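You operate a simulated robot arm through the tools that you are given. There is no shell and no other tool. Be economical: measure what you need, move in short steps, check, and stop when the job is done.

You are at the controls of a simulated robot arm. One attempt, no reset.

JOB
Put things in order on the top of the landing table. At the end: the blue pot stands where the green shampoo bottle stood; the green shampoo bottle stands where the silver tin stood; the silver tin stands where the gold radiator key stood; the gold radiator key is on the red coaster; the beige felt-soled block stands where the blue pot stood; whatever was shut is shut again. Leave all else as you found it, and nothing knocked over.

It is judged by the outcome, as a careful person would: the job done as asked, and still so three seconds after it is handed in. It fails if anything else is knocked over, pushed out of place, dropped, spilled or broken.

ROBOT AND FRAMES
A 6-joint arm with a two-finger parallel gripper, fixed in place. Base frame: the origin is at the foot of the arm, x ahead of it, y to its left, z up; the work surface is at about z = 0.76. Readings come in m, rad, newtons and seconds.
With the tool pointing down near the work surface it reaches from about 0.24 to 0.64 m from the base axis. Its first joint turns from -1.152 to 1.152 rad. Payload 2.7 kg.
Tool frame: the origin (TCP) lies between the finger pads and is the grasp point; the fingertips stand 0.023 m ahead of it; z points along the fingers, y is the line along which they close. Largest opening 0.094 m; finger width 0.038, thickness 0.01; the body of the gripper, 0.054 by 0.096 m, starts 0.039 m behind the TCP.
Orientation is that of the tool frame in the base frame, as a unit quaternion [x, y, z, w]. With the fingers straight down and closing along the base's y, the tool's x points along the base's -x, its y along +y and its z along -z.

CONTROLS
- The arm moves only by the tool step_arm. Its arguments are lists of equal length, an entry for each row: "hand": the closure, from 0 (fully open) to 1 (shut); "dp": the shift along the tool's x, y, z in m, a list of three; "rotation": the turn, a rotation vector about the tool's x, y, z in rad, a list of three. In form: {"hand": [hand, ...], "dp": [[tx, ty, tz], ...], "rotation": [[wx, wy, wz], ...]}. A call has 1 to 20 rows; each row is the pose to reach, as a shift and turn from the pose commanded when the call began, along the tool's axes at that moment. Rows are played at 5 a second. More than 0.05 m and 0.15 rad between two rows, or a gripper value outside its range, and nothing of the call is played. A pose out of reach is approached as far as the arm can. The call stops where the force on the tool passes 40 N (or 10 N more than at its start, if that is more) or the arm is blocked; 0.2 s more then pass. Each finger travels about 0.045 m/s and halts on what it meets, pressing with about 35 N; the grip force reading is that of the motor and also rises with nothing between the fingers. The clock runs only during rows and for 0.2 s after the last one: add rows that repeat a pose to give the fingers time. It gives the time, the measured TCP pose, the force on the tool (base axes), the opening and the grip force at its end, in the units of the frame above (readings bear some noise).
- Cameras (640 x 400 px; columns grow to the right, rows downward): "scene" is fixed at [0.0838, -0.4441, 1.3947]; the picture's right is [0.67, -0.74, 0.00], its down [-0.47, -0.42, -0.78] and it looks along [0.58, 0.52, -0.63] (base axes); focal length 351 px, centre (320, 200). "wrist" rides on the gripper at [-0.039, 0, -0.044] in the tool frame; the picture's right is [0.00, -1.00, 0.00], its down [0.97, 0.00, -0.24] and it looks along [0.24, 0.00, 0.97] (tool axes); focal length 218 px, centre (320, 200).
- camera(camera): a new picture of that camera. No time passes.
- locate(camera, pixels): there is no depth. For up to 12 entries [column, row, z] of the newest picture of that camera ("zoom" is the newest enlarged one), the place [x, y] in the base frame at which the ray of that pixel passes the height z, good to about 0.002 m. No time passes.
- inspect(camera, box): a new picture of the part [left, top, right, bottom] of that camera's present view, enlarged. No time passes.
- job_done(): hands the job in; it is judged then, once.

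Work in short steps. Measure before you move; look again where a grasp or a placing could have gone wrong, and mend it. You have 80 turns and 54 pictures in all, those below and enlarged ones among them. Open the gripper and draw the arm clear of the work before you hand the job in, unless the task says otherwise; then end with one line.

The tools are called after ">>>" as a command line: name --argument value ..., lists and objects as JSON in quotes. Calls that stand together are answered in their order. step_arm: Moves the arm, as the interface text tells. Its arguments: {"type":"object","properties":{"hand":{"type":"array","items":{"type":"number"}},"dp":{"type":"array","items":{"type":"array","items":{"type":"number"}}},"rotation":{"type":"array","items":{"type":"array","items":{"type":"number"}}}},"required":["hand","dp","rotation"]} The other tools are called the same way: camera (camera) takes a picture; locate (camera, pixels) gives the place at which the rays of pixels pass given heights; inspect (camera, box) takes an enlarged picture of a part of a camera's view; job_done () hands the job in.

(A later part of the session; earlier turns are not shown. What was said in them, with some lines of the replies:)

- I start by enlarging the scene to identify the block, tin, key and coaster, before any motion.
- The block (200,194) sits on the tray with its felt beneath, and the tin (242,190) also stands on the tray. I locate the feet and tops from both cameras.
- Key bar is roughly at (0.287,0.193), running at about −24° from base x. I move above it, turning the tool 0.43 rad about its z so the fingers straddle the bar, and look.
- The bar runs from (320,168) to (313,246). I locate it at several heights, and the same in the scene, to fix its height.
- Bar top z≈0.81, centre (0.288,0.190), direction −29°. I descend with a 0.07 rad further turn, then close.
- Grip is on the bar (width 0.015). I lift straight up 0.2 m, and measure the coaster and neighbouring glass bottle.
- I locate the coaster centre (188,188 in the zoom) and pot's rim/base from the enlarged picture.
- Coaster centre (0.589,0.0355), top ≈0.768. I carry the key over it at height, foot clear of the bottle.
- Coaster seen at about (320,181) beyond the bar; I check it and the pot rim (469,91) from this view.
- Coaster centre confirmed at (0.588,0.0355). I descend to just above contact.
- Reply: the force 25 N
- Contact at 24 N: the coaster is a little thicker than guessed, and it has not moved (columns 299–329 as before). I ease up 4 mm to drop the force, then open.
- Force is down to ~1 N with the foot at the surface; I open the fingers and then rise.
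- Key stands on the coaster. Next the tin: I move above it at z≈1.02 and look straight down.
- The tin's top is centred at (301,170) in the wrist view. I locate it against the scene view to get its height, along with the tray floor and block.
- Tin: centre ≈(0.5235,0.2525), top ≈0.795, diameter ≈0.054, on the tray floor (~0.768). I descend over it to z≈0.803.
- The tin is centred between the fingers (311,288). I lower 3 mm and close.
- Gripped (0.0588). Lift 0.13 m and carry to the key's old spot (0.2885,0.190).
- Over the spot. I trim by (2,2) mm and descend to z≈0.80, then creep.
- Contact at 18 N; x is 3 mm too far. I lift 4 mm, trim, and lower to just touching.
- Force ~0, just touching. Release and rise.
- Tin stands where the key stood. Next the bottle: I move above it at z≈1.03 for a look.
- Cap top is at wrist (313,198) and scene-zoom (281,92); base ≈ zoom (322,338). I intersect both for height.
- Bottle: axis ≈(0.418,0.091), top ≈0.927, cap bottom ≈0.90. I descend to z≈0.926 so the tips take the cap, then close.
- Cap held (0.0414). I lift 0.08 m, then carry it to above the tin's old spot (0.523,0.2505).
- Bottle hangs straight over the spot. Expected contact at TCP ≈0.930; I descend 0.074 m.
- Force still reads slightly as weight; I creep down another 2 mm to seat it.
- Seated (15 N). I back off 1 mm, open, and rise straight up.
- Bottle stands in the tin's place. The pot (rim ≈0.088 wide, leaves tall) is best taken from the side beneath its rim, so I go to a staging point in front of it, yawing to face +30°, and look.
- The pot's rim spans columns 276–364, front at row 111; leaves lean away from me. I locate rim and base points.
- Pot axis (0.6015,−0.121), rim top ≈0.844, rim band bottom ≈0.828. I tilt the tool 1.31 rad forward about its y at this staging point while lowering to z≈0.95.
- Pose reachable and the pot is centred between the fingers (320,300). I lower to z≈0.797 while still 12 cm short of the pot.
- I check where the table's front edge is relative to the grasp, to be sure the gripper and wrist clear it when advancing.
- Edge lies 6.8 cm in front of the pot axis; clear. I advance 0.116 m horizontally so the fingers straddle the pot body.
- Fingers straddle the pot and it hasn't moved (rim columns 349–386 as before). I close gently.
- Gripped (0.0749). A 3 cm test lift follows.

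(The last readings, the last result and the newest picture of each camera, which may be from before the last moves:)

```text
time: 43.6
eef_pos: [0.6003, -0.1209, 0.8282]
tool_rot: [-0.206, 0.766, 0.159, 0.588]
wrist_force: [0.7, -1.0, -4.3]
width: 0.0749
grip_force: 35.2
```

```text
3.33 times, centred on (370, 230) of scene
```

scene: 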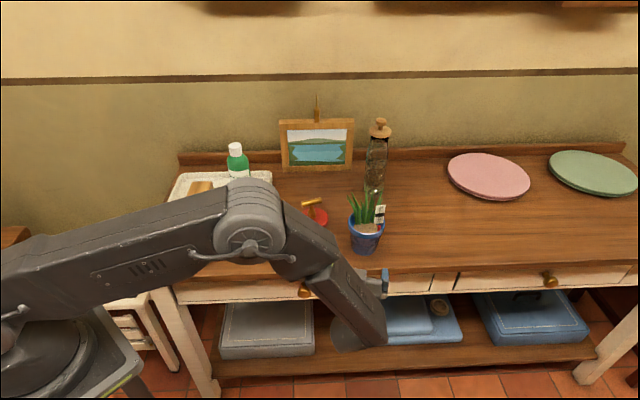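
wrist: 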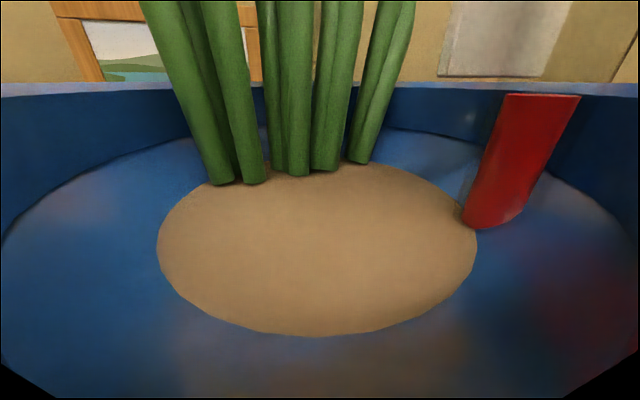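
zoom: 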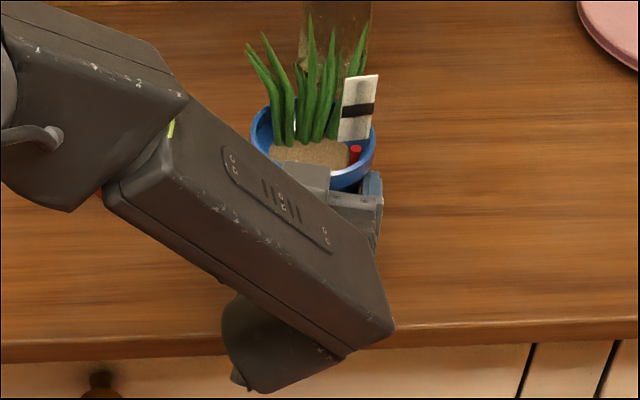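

Holding well (4 N weight). I raise it a further 7 cm and carry it to above (0.418,0.091), turning the heading gradually from 30° to 60°.

>>> step_arm --hand '[1, 1, 1, 1, 1, 1, 1, 1, 1, 1, 1, 1]' --dp '[[-0.0348, 0, -0.0093], [-0.0696, 0, -0.0186], [-0.0679, 0.0343, -0.0248], [-0.0663, 0.0687, -0.0311], [-0.0646, 0.103, -0.0373], [-0.0629, 0.1373, -0.0435], [-0.0612, 0.1716, -0.0497], [-0.0596, 0.206, -0.056], [-0.0579, 0.2403, -0.0622], [-0.057, 0.26, -0.066], [-0.0562, 0.2746, -0.0684], [-0.0562, 0.2746, -0.0684]]' --rotation '[[0, 0, 0], [0, 0, 0], [-0.063, 0, -0.017], [-0.1255, 0, -0.0337], [-0.188, 0, -0.0505], [-0.251, 0, -0.0673], [-0.314, 0, -0.0842], [-0.3765, 0, -0.101], [-0.439, 0, -0.1179], [-0.475, 0, -0.1275], [-0.502, 0, -0.1347], [-0.502, 0, -0.1347]]'

>>> camera --camera "scene"

```text
time: 46.2
eef_pos: [0.4161, 0.0914, 0.8993]
tool_rot: [-0.397, 0.687, 0.304, 0.528]
wrist_force: [1.1, 0.9, -4.3]
width: 0.075
grip_force: 34.5
```

```text
18 pictures are left
```

scene: 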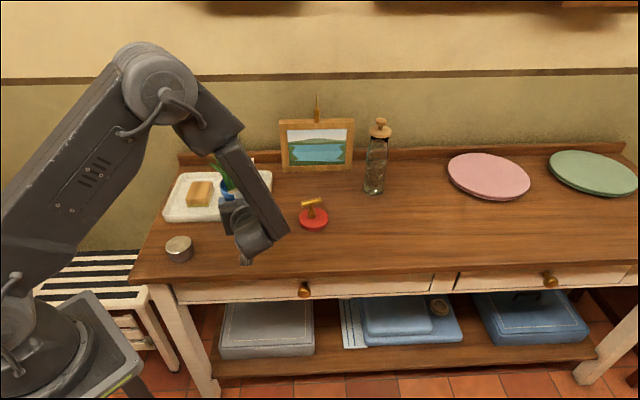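

Pot is above the bottle's old place, upright. I lower 9.7 cm.

>>> step_arm --hand '[1, 1, 1, 1, 1, 1, 1]' --dp '[[0.029, 0, 0.0078], [0.058, 0, 0.0155], [0.077, 0, 0.0207], [0.087, 0, 0.0233], [0.092, 0, 0.0246], [0.0937, 0, 0.0251], [0.0937, 0, 0.0251]]' --rotation '[[0, 0, 0], [0, 0, 0], [0, 0, 0], [0, 0, 0], [0, 0, 0], [0, 0, 0], [0, 0, 0]]'

```text
time: 46.9
eef_pos: [0.4167, 0.0877, 0.8388]
tool_rot: [-0.394, 0.686, 0.307, 0.529]
wrist_force: [-9.6, -6.2, 18.5]
width: 0.0751
grip_force: 34.9
stopped in row 3: the force on the tool passed its limit (the readings are from after the stop); the commanded pose is now the measured one
```

Contact at z≈0.839, earlier than expected. I look before doing anything else.

>>> camera --camera "scene"

>>> inspect --camera "scene" --box '[180, 160, 300, 280]'

```text
17 pictures are left
```

scene: 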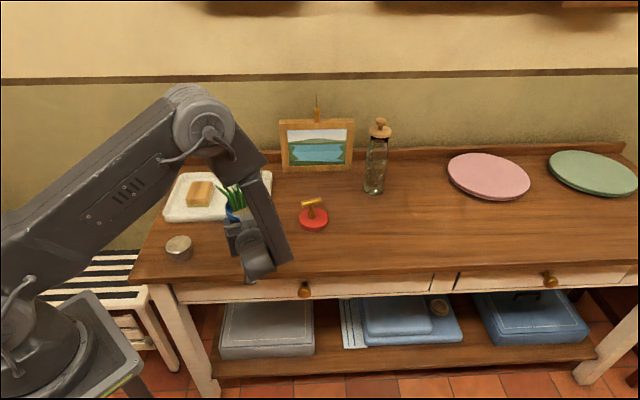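

```text
3.33 times, centred on (240, 220) of scene
```

zoom: 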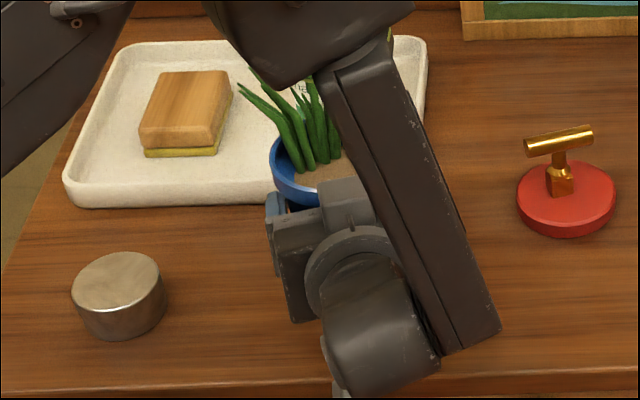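

The arm's lower wrist housing (zoom (360,385)) is coming down on the table near its front edge; the pot itself is still 4 cm up and held. I raise back to z≈0.90 and turn the heading to 85°, which swings the wrist housing up and off the table.

>>> step_arm --hand '[1, 1, 1, 1, 1, 1, 1, 1, 1, 1]' --dp '[[-0.03, 0, -0.0065], [-0.0596, 0, -0.0131], [-0.0596, 0, -0.0131], [-0.0596, 0, -0.0131], [-0.0596, 0, -0.0131], [-0.0596, 0, -0.0131], [-0.0596, 0, -0.0131], [-0.0596, 0, -0.0131], [-0.0596, 0, -0.0131], [-0.0596, 0, -0.0131]]' --rotation '[[0, 0, 0], [0, 0, 0], [-0.06, 0, -0.0157], [-0.12, 0, -0.0314], [-0.18, 0, -0.047], [-0.24, 0, -0.063], [-0.3, 0, -0.0784], [-0.36, 0, -0.094], [-0.421, 0, -0.11], [-0.421, 0, -0.11]]'

>>> camera --camera "scene"

```text
time: 49.1
eef_pos: [0.4183, 0.0911, 0.9001]
tool_rot: [-0.534, 0.583, 0.414, 0.452]
wrist_force: [-0.1, 0.1, -4.5]
width: 0.0751
grip_force: 35.2
```

```text
15 pictures are left
```

scene: 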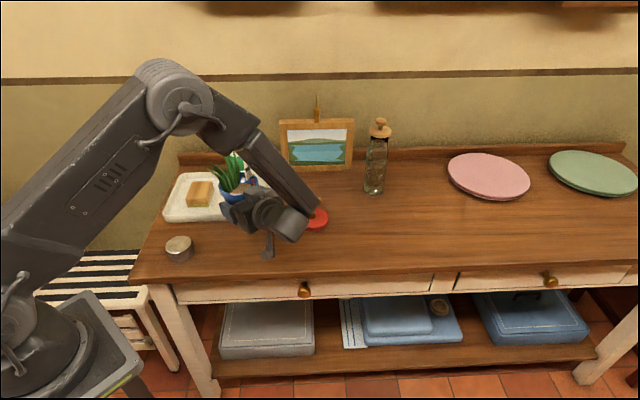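

Contact is explained: a bracket hanging from the wrist (267,250) meets the table top, since it extends along tool +x. I'll set the pot down temporarily nearer the front edge (axis ≈(0.465,0.010)), heading 46°, then regrasp it by the rim at a steeper angle. First I carry it there at height.

>>> step_arm --hand '[1, 1, 1, 1, 1, 1, 1, 1, 1]' --dp '[[0.0026, -0.006, -0.0101], [0.0052, -0.012, -0.0203], [0.0078, -0.018, -0.0304], [0.0105, -0.024, -0.0405], [0.0131, -0.03, -0.0507], [0.0157, -0.0361, -0.0608], [0.0183, -0.0421, -0.071], [0.0209, -0.0481, -0.0811], [0.0209, -0.0481, -0.0811]]' --rotation '[[0.082, 0, 0.021], [0.165, 0, 0.0425], [0.247, 0, 0.064], [0.33, 0, 0.085], [0.412, 0, 0.106], [0.494, 0, 0.1275], [0.577, 0, 0.149], [0.659, 0, 0.17], [0.659, 0, 0.17]]'

>>> camera --camera "scene"

```text
time: 51.1
eef_pos: [0.4591, 0.0023, 0.8981]
tool_rot: [-0.309, 0.728, 0.239, 0.563]
wrist_force: [-0.3, 0.5, -4.1]
width: 0.0749
grip_force: 35.2
```

```text
14 pictures are left
```

scene: 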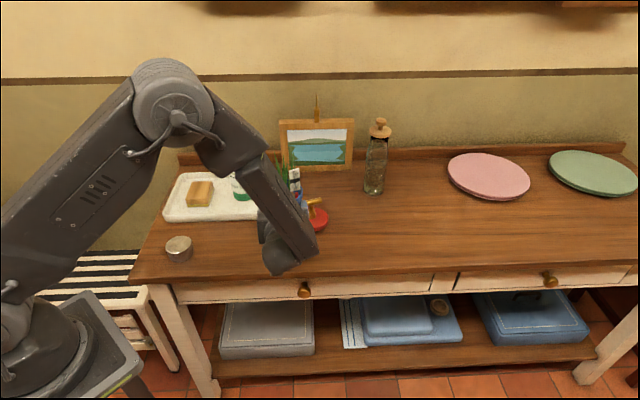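

Positioned; I descend toward contact (expected at TCP ≈0.798), slowly at the end.

>>> step_arm --hand '[1, 1, 1, 1, 1, 1, 1]' --dp '[[0.029, 0, 0.0075], [0.058, 0, 0.015], [0.077, 0, 0.02], [0.087, 0, 0.0226], [0.092, 0, 0.0239], [0.0945, 0, 0.0245], [0.0945, 0, 0.0245]]' --rotation '[[0, 0, 0], [0, 0, 0], [0, 0, 0], [0, 0, 0], [0, 0, 0], [0, 0, 0], [0, 0, 0]]'

```text
time: 52.7
eef_pos: [0.4608, 0.0029, 0.8022]
tool_rot: [-0.308, 0.728, 0.239, 0.565]
wrist_force: [-0.2, -0.4, -4.0]
width: 0.075
grip_force: 34.3
```

No early contact this time; I creep down the last few millimetres.

>>> step_arm --hand '[1, 1, 1, 1, 1]' --dp '[[0.0015, 0, 0.0004], [0.003, 0, 0.0008], [0.004, 0, 0.001], [0.005, 0, 0.0013], [0.005, 0, 0.0013]]' --rotation '[[0, 0, 0], [0, 0, 0], [0, 0, 0], [0, 0, 0], [0, 0, 0]]'

```text
time: 53.9
eef_pos: [0.4576, 0.0039, 0.7986]
tool_rot: [-0.309, 0.726, 0.239, 0.565]
wrist_force: [-3.1, 4.3, 12.3]
width: 0.0749
grip_force: 35.0
```

Seated. I open fully and back straight off 11 cm horizontally.

>>> step_arm --hand '[0.6, 0.3, 0, 0, 0, 0, 0, 0, 0]' --dp '[[-0.001, 0, 0], [-0.001, 0, 0], [-0.001, 0, 0], [-0.001, 0, 0], [0.004, 0, -0.02], [0.011, 0, -0.05], [0.018, 0, -0.08], [0.025, 0, -0.106], [0.025, 0, -0.106]]' --rotation '[[0, 0, 0], [0, 0, 0], [0, 0, 0], [0, 0, 0], [0, 0, 0], [0, 0, 0], [0, 0, 0], [0, 0, 0], [0, 0, 0]]'

>>> camera --camera "wrist"

```text
time: 55.9
eef_pos: [0.3832, -0.0753, 0.8007]
tool_rot: [-0.308, 0.728, 0.239, 0.564]
wrist_force: [-0.1, 1.0, 0.4]
width: 0.0942
grip_force: 0.0
```

```text
13 pictures are left
```

wrist: 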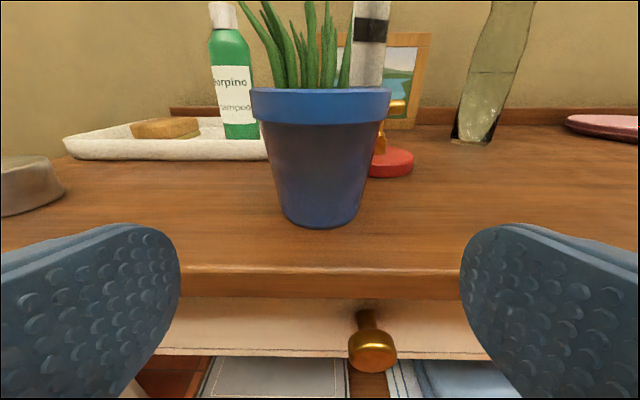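

Pot stands safely. I locate its base front (321,228) and base sides for the axis.

>>> locate --camera "wrist" --pixels '[[321, 229, 0.76], [283, 216, 0.76], [361, 216, 0.76], [250, 108, 0.835], [391, 108, 0.835], [320, 124, 0.828], [320, 272, 0.76]]'

```text
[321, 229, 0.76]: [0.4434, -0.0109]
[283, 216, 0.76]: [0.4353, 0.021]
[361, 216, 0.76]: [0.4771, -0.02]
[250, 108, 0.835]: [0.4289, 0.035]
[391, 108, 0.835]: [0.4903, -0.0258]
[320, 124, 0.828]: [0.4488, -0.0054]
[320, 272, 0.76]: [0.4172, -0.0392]
```

Axis ≈(0.464,0.0107), centred laterally (cols 250–391 → 320.5). I raise to z≈0.837 and steepen the pitch to 30°, then advance 4 cm and check alignment.

>>> step_arm --hand '[0, 0, 0, 0]' --dp '[[-0.0174, 0, -0.0045], [-0.0348, 0, -0.009], [-0.0348, 0, -0.009], [-0.0348, 0, -0.009]]' --rotation '[[0, 0.1, 0], [0, 0.2, 0], [0, 0.27, 0], [0, 0.27, 0]]'

>>> step_arm --hand '[0, 0, 0]' --dp '[[-0.011, 0, 0.019], [-0.0215, 0, 0.037], [-0.0215, 0, 0.037]]' --rotation '[[0, 0, 0], [0, 0, 0], [0, 0, 0]]'

>>> camera --camera "wrist"

```text
time: 56.9
eef_pos: [0.3823, -0.0754, 0.836]
tool_rot: [-0.338, 0.797, 0.195, 0.461]
wrist_force: [1.6, 0.2, -0.5]
width: 0.094
grip_force: 0.1
```

```text
time: 57.7
eef_pos: [0.4111, -0.0454, 0.8372]
tool_rot: [-0.336, 0.798, 0.194, 0.461]
wrist_force: [-0.2, -0.4, -0.7]
width: 0.0939
grip_force: 0.1
```

```text
12 pictures are left
```

wrist: 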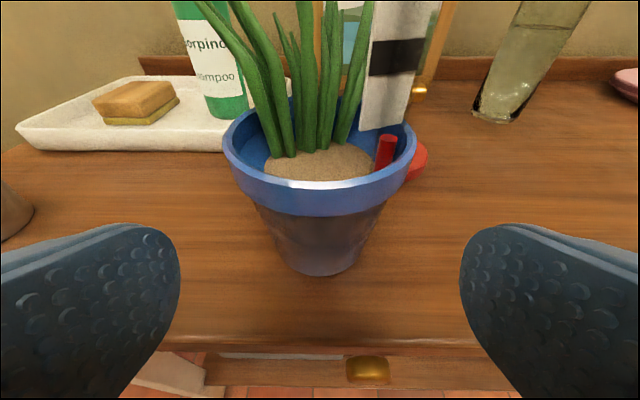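

Rim spans 222–417, centre 319.5: laterally aligned. I locate the rim for the remaining forward distance.

>>> locate --camera "wrist" --pixels '[[222, 150, 0.842], [417, 150, 0.842], [320, 190, 0.844], [320, 215, 0.828], [320, 276, 0.76]]'

```text
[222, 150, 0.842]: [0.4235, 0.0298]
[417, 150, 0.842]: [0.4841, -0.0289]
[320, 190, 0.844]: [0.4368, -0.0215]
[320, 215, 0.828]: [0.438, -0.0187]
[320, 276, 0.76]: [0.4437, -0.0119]
```

Axis is 7.9 cm ahead, lateral error ~0. I advance 6.9 cm so the pads flank the rim.

>>> step_arm --hand '[0, 0, 0, 0, 0]' --dp '[[-0.01, 0, 0.0173], [-0.02, 0, 0.0346], [-0.028, 0, 0.0485], [-0.0345, 0, 0.0598], [-0.0345, 0, 0.0598]]' --rotation '[[0, 0, 0], [0, 0, 0], [0, 0, 0], [0, 0, 0], [0, 0, 0]]'

>>> camera --camera "wrist"

```text
time: 58.9
eef_pos: [0.4597, 0.0049, 0.837]
tool_rot: [-0.337, 0.797, 0.195, 0.462]
wrist_force: [-0.6, 0.4, 0.4]
width: 0.0942
grip_force: 0.1
```

```text
11 pictures are left
```

wrist: 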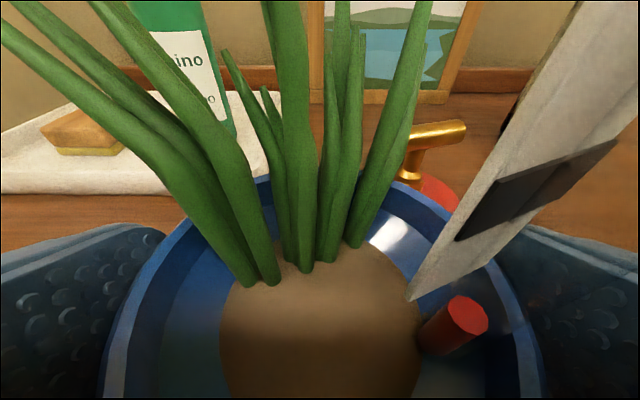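

Fingers flank the rim evenly, no contact force. I close and test-lift 2 cm vertically.

>>> step_arm --hand '[0.1, 0.3, 0.6, 1, 1, 1, 1, 1, 1]' --dp '[[0, 0, 0], [0, 0, 0], [0, 0, 0], [0, 0, 0], [0, 0, 0], [0, 0, 0], [-0.0087, 0, -0.005], [-0.0173, 0, -0.01], [-0.0173, 0, -0.01]]' --rotation '[[0, 0, 0], [0, 0, 0], [0, 0, 0], [0, 0, 0], [0, 0, 0], [0, 0, 0], [0, 0, 0], [0, 0, 0], [0, 0, 0]]'

>>> inspect --camera "scene" --box '[210, 160, 350, 280]'

```text
time: 60.9
eef_pos: [0.4597, 0.0046, 0.8562]
tool_rot: [-0.337, 0.797, 0.195, 0.461]
wrist_force: [-0.4, 0.1, -5.2]
width: 0.0792
grip_force: 35.0
```

```text
3.33 times, centred on (280, 220) of scene
```

zoom: 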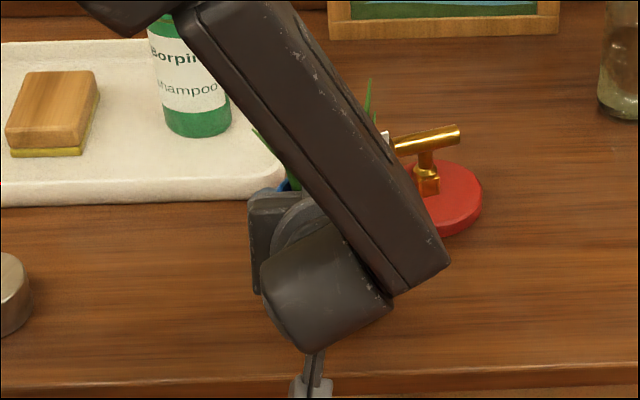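

Pot lifted (5 N), bracket clear of the table edge. I carry it to the bottle's old place at z≈0.886.

>>> step_arm --hand '[1, 1, 1, 1, 1, 1, 1]' --dp '[[-0.02, 0, -0.0115], [-0.026, 0.018, -0.0105], [-0.0285, 0.036, -0.0075], [-0.032, 0.056, -0.003], [-0.035, 0.075, 0.002], [-0.0383, 0.0902, 0.0062], [-0.0383, 0.0902, 0.0062]]' --rotation '[[0, 0, 0], [0, 0, 0], [0, 0, 0], [0, 0, 0], [0, 0, 0], [0, 0, 0], [0, 0, 0]]'

```text
time: 62.5
eef_pos: [0.4151, 0.0838, 0.8842]
tool_rot: [-0.338, 0.797, 0.196, 0.461]
wrist_force: [-0.8, 0.4, -4.5]
width: 0.0793
grip_force: 35.2
```

Reached. I lower 4.3 cm toward contact at TCP ≈0.837.

>>> step_arm --hand '[1, 1, 1, 1, 1, 1]' --dp '[[0.013, 0, 0.0075], [0.026, 0, 0.015], [0.033, 0, 0.019], [0.0365, 0, 0.021], [0.0385, 0, 0.0222], [0.0385, 0, 0.0222]]' --rotation '[[0, 0, 0], [0, 0, 0], [0, 0, 0], [0, 0, 0], [0, 0, 0], [0, 0, 0]]'

```text
time: 63.9
eef_pos: [0.4133, 0.0849, 0.8402]
tool_rot: [-0.337, 0.797, 0.195, 0.461]
wrist_force: [0.0, 0.1, -4.9]
width: 0.0794
grip_force: 34.8
```

Still hanging free at 0.840; I creep down 4.5 mm more.

>>> step_arm --hand '[1, 1, 1, 1]' --dp '[[0.0013, 0, 0.0008], [0.0026, 0, 0.0015], [0.0037, 0, 0.0022], [0.0037, 0, 0.0022]]' --rotation '[[0, 0, 0], [0, 0, 0], [0, 0, 0], [0, 0, 0]]'

```text
time: 64.9
eef_pos: [0.4146, 0.0852, 0.8362]
tool_rot: [-0.336, 0.796, 0.195, 0.463]
wrist_force: [-4.1, 0.0, 19.8]
width: 0.0788
grip_force: 35.3
```

Seated. I ease 1 mm, open fully, and back off horizontally 10 cm, then rise.

>>> step_arm --hand '[1, 0.6, 0.3, 0, 0, 0, 0, 0, 0, 0]' --dp '[[-0.001, 0, -0.0005], [-0.001, 0, -0.0005], [-0.001, 0, -0.0005], [-0.001, 0, -0.0005], [-0.001, 0, -0.0005], [0.009, 0, -0.018], [0.024, 0, -0.044], [0.039, 0, -0.07], [0.049, 0, -0.087], [0.01, 0, -0.11]]' --rotation '[[0, 0, 0], [0, 0, 0], [0, 0, 0], [0, 0, 0], [0, 0, 0], [0, 0, 0], [0, 0, 0], [0, 0, 0], [0, 0, 0], [0, 0, 0]]'

>>> camera --camera "wrist"

```text
time: 67.1
eef_pos: [0.3408, 0.0127, 0.882]
tool_rot: [-0.338, 0.797, 0.196, 0.46]
wrist_force: [0.0, -0.8, 1.0]
width: 0.094
grip_force: 0.0
out of reach, approached as far as the arm can: row 8, 9
```

```text
9 pictures are left
```

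wrist: 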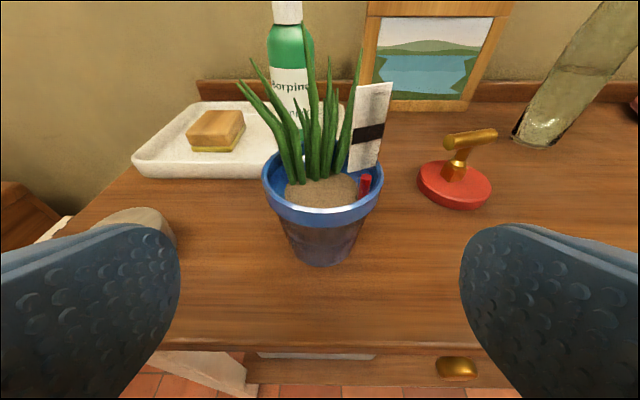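

Pot stands at the bottle's place. I verify its position from its base front (322,266) and rim.

>>> locate --camera "wrist" --pixels '[[322, 266, 0.76], [323, 210, 0.844], [323, 225, 0.828], [262, 185, 0.84], [383, 185, 0.84]]'

```text
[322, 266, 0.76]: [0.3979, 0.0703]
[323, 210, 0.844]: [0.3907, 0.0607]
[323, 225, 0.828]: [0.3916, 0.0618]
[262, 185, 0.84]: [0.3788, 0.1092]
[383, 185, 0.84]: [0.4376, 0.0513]
```

Pot axis (0.419,0.092), as wanted. Now I rise and return the tool to vertical.

>>> step_arm --hand '[0, 0, 0, 0, 0, 0, 0, 0, 0, 0]' --dp '[[-0.03, 0, -0.0175], [-0.06, 0, -0.035], [-0.09, 0, -0.0525], [-0.121, 0, -0.07], [-0.121, 0, -0.07], [-0.121, 0, -0.07], [-0.121, 0, -0.07], [-0.121, 0, -0.07], [-0.121, 0, -0.07], [-0.121, 0, -0.07]]' --rotation '[[0, 0, 0], [0, 0.14, 0], [0, 0.28, 0], [0, 0.42, 0], [0, 0.56, 0], [0, 0.7, 0], [0, 0.84, 0], [0, 0.95, 0], [0, 1.047, 0], [0, 1.047, 0]]'

```text
time: 69.3
eef_pos: [0.3422, 0.0136, 1.0222]
tool_rot: [-0.39, 0.921, 0.0, 0.0]
wrist_force: [-0.9, 0.2, 0.3]
width: 0.0941
grip_force: 0.1
```

Vertical again. I move above the block (≈(0.443,0.328)) at z≈1.02 with heading ≈46°, near its long-axis direction, and look.

>>> step_arm --hand '[0, 0, 0, 0, 0, 0, 0, 0, 0]' --dp '[[-0.03, 0.015, 0], [-0.07, 0.035, 0], [-0.11, 0.055, 0], [-0.15, 0.075, 0], [-0.19, 0.095, 0], [-0.23, 0.115, 0], [-0.27, 0.135, 0], [-0.296, 0.147, 0], [-0.296, 0.147, 0]]' --rotation '[[0, 0, 0], [0, 0, 0], [0, 0, 0], [0, 0, 0], [0, 0, 0], [0, 0, 0], [0, 0, 0], [0, 0, 0], [0, 0, 0]]'

>>> camera --camera "wrist"

```text
time: 71.3
eef_pos: [0.4439, 0.3272, 1.0222]
tool_rot: [-0.389, 0.921, 0.0, 0.001]
wrist_force: [0.5, -0.2, 0.7]
width: 0.0941
grip_force: 0.0
```

```text
8 pictures are left
```

wrist: 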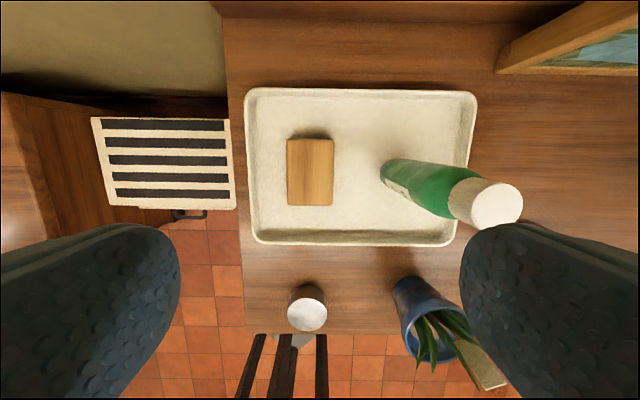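

Block top: (287,139)–(334,206), centre (310.5,172), nearly square to the tool. I locate its corners.

>>> locate --camera "wrist" --pixels '[[287, 139, 0.795], [334, 140, 0.795], [332, 206, 0.795], [288, 206, 0.795], [310.5, 172, 0.79], [310.5, 172, 0.795], [310.5, 172, 0.805]]'

>>> locate --camera "scene" --pixels '[[200.2, 190.5, 0.785], [200.2, 190.5, 0.795], [200.2, 190.5, 0.805]]'

```text
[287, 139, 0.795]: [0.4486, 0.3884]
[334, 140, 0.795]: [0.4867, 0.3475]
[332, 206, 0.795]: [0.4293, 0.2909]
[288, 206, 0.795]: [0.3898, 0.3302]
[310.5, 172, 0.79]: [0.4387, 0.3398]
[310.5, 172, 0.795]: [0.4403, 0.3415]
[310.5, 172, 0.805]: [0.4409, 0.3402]
```

```text
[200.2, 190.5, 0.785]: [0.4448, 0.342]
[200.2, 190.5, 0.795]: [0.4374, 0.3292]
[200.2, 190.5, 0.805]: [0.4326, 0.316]
```

Block centre ≈(0.4395,0.340), ~0.055 wide, top ≈0.79. I descend over it to z≈0.797.

>>> step_arm --hand '[0.1, 0.1, 0.1, 0.1, 0.1, 0.1, 0.1, 0.1]' --dp '[[-0.006, 0.012, 0.03], [-0.006, 0.012, 0.075], [-0.006, 0.012, 0.12], [-0.006, 0.012, 0.165], [-0.006, 0.012, 0.2], [-0.006, 0.012, 0.215], [-0.006, 0.012, 0.2255], [-0.006, 0.012, 0.2255]]' --rotation '[[0, 0, 0], [0, 0, 0], [0, 0, 0], [0, 0, 0], [0, 0, 0], [0, 0, 0], [0, 0, 0], [0, 0, 0]]'

>>> camera --camera "wrist"

```text
time: 73.1
eef_pos: [0.4384, 0.3406, 0.797]
tool_rot: [-0.39, 0.921, -0.001, 0.001]
wrist_force: [0.6, 0.8, 1.1]
width: 0.0846
grip_force: 0.0
```

```text
7 pictures are left
```

wrist: 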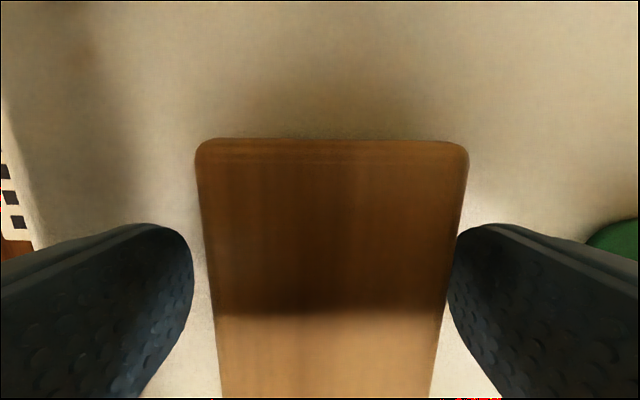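

Block sits between the fingers, ~2.5 mm to the right; I shift and close.

>>> step_arm --hand '[0.1, 0.3, 0.5, 0.8, 1, 1, 1]' --dp '[[0, -0.0025, 0.001], [0, -0.0025, 0.001], [0, -0.0025, 0.001], [0, -0.0025, 0.001], [0, -0.0025, 0.001], [0, -0.0025, 0.001], [0, -0.0025, 0.001]]' --rotation '[[0, 0, 0], [0, 0, 0], [0, 0, 0], [0, 0, 0], [0, 0, 0], [0, 0, 0], [0, 0, 0]]'

```text
time: 74.7
eef_pos: [0.4404, 0.3397, 0.7973]
tool_rot: [-0.39, 0.921, 0.0, 0.001]
wrist_force: [0.6, 0.2, -0.2]
width: 0.0594
grip_force: 35.4
```

Gripped (0.0594). I lift 0.21 m to clear the shampoo bottle.

>>> step_arm --hand '[1, 1, 1, 1, 1, 1]' --dp '[[0, 0, -0.02], [0, 0, -0.06], [0, 0, -0.1], [0, 0, -0.145], [0, 0, -0.19], [0, 0, -0.21]]' --rotation '[[0, 0, 0], [0, 0, 0], [0, 0, 0], [0, 0, 0], [0, 0, 0], [0, 0, 0]]'

>>> step_arm --hand '[1, 1, 1, 1, 1, 1, 1, 1, 1, 1, 1, 1, 1, 1]' --dp '[[0.0088, -0.0175, 0], [0.0263, -0.0524, 0], [0.0438, -0.0873, 0], [0.0635, -0.1266, 0], [0.0832, -0.1659, 0], [0.1029, -0.2052, 0], [0.1226, -0.2444, 0], [0.1423, -0.2837, 0], [0.162, -0.323, 0], [0.1818, -0.3623, 0], [0.1993, -0.3972, 0], [0.2124, -0.4234, 0], [0.219, -0.4365, 0], [0.219, -0.4365, 0]]' --rotation '[[0, 0, 0], [0, 0, 0], [0, 0, 0], [0, 0, 0], [0, 0, 0], [0, 0, 0], [0, 0, 0], [0, 0, 0], [0, 0, 0], [0, 0, 0], [0, 0, 0], [0, 0, 0], [0, 0, 0], [0, 0, 0]]'

>>> camera --camera "scene"

```text
time: 76.1
eef_pos: [0.4392, 0.335, 1.0083]
tool_rot: [-0.39, 0.921, 0.0, 0.001]
wrist_force: [-0.2, 0.1, -0.9]
width: 0.0591
grip_force: 34.6
```

```text
time: 79.1
eef_pos: [0.6006, -0.124, 1.0054]
tool_rot: [-0.39, 0.921, 0.0, 0.002]
wrist_force: [-0.2, 0.0, -0.7]
width: 0.0596
grip_force: 34.9
```

```text
6 pictures are left
```

scene: 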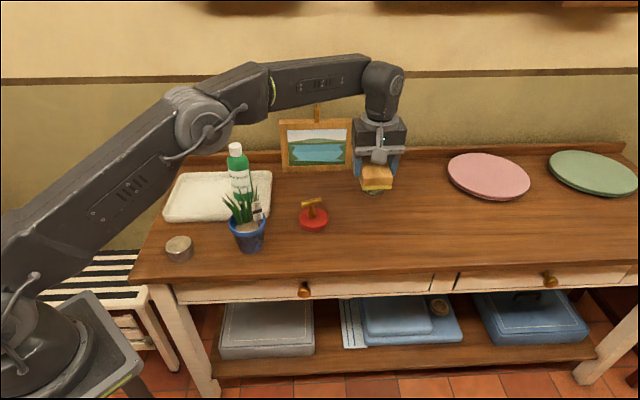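

Block is over the pot's old place, felt down. I descend to z≈0.796 with a 3 mm trim.

>>> step_arm --hand '[1, 1, 1, 1, 1, 1, 1, 1]' --dp '[[-0.0025, 0.0014, 0.03], [-0.0025, 0.0014, 0.075], [-0.0025, 0.0014, 0.12], [-0.0025, 0.0014, 0.16], [-0.0025, 0.0014, 0.19], [-0.0025, 0.0014, 0.204], [-0.0025, 0.0014, 0.209], [-0.0025, 0.0014, 0.209]]' --rotation '[[0, 0, 0], [0, 0, 0], [0, 0, 0], [0, 0, 0], [0, 0, 0], [0, 0, 0], [0, 0, 0], [0, 0, 0]]'

>>> step_arm --hand '[1, 1, 1, 1]' --dp '[[0, 0, 0.0015], [0, 0, 0.003], [0, 0, 0.0045], [0, 0, 0.0045]]' --rotation '[[0, 0, 0], [0, 0, 0], [0, 0, 0], [0, 0, 0]]'

```text
time: 80.9
eef_pos: [0.6021, -0.1191, 0.7971]
tool_rot: [-0.391, 0.921, 0.001, 0.001]
wrist_force: [0.1, -0.1, -0.3]
width: 0.0595
grip_force: 35.1
```

```text
time: 81.9
eef_pos: [0.6017, -0.1202, 0.7924]
tool_rot: [-0.39, 0.921, 0.001, 0.001]
wrist_force: [0.5, -0.4, -0.7]
width: 0.0592
grip_force: 35.3
```

Not yet touching at 0.7924; I creep another 2.5 mm.

>>> step_arm --hand '[1, 1, 1]' --dp '[[0, 0, 0.0012], [0, 0, 0.0025], [0, 0, 0.0025]]' --rotation '[[0, 0, 0], [0, 0, 0], [0, 0, 0]]'

```text
time: 82.7
eef_pos: [0.6024, -0.1183, 0.7913]
tool_rot: [-0.39, 0.921, -0.001, 0.001]
wrist_force: [-3.6, -1.1, 6.8]
width: 0.0594
grip_force: 35.1
```

Seated (7 N). I open and rise straight up, then look.

>>> step_arm --hand '[0.6, 0.3, 0.15, 0.1, 0.1, 0.1, 0.1, 0.1, 0.1]' --dp '[[0, 0, -0.0005], [0, 0, -0.0005], [0, 0, -0.0005], [0, 0, -0.0005], [0, 0, -0.03], [0, 0, -0.07], [0, 0, -0.12], [0, 0, -0.17], [0, 0, -0.21]]' --rotation '[[0, 0, 0], [0, 0, 0], [0, 0, 0], [0, 0, 0], [0, 0, 0], [0, 0, 0], [0, 0, 0], [0, 0, 0], [0, 0, 0]]'

>>> camera --camera "scene"

>>> inspect --camera "scene" --box '[150, 140, 410, 270]'

```text
time: 84.7
eef_pos: [0.6057, -0.1213, 0.9959]
tool_rot: [-0.39, 0.921, 0.001, 0.0]
wrist_force: [-0.8, 0.3, -0.5]
width: 0.0848
grip_force: 0.0
```

```text
5 pictures are left
```

scene: 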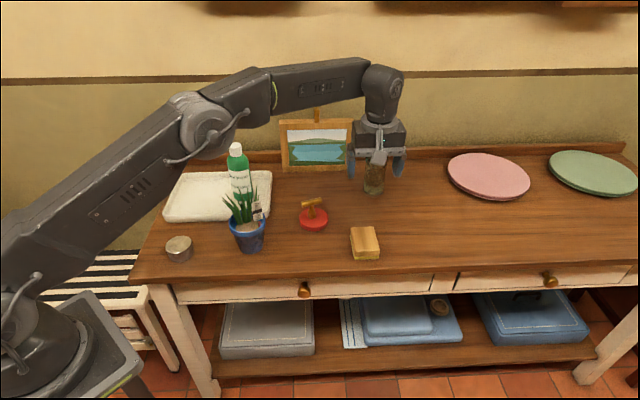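

```text
2.46 times, centred on (280, 205) of scene
```

zoom: 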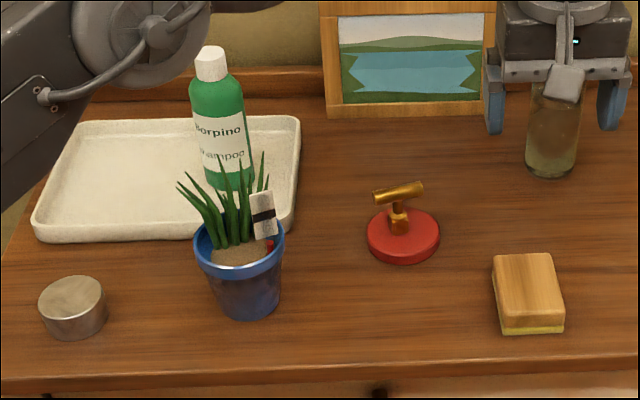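

All five items stand in place. I draw the arm up and back toward its starting area, clear of the work.

>>> step_arm --hand '[0, 0, 0, 0, 0, 0, 0]' --dp '[[0, 0, -0.03], [0, 0, -0.06], [0.013, 0.043, -0.07], [0.027, 0.085, -0.07], [0.04, 0.128, -0.07], [0.054, 0.17, -0.07], [0.067, 0.213, -0.07]]' --rotation '[[0, 0, 0], [0, 0, 0], [0, 0, 0], [0, 0, 0], [0, 0, 0], [0, 0, 0], [0, 0, 0]]'

>>> camera --camera "scene"

```text
time: 86.3
eef_pos: [0.4033, -0.0216, 1.0713]
tool_rot: [-0.391, 0.921, 0.001, 0.0]
wrist_force: [0.0, -0.2, 0.1]
width: 0.0939
grip_force: 0.1
```

```text
3 pictures are left
```

scene: 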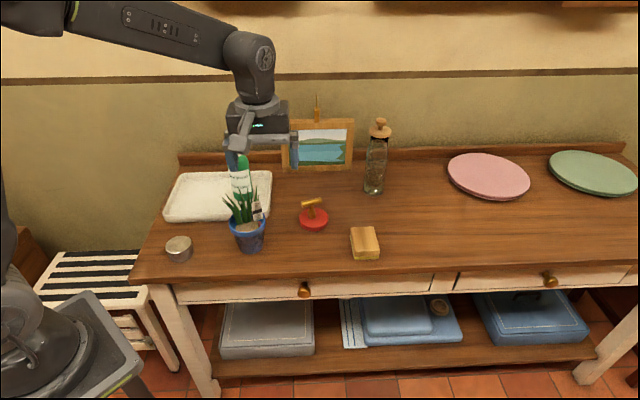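

The scene shows everything upright and in place, the drawers shut, and the gripper open and clear. I hand the job in.

>>> job_done

```text
The job is handed in.
```

The job is handed in: the pot, shampoo bottle, tin, key and block each stand in their assigned places, the drawers stayed shut, and the last picture shows nothing knocked over or out of place.
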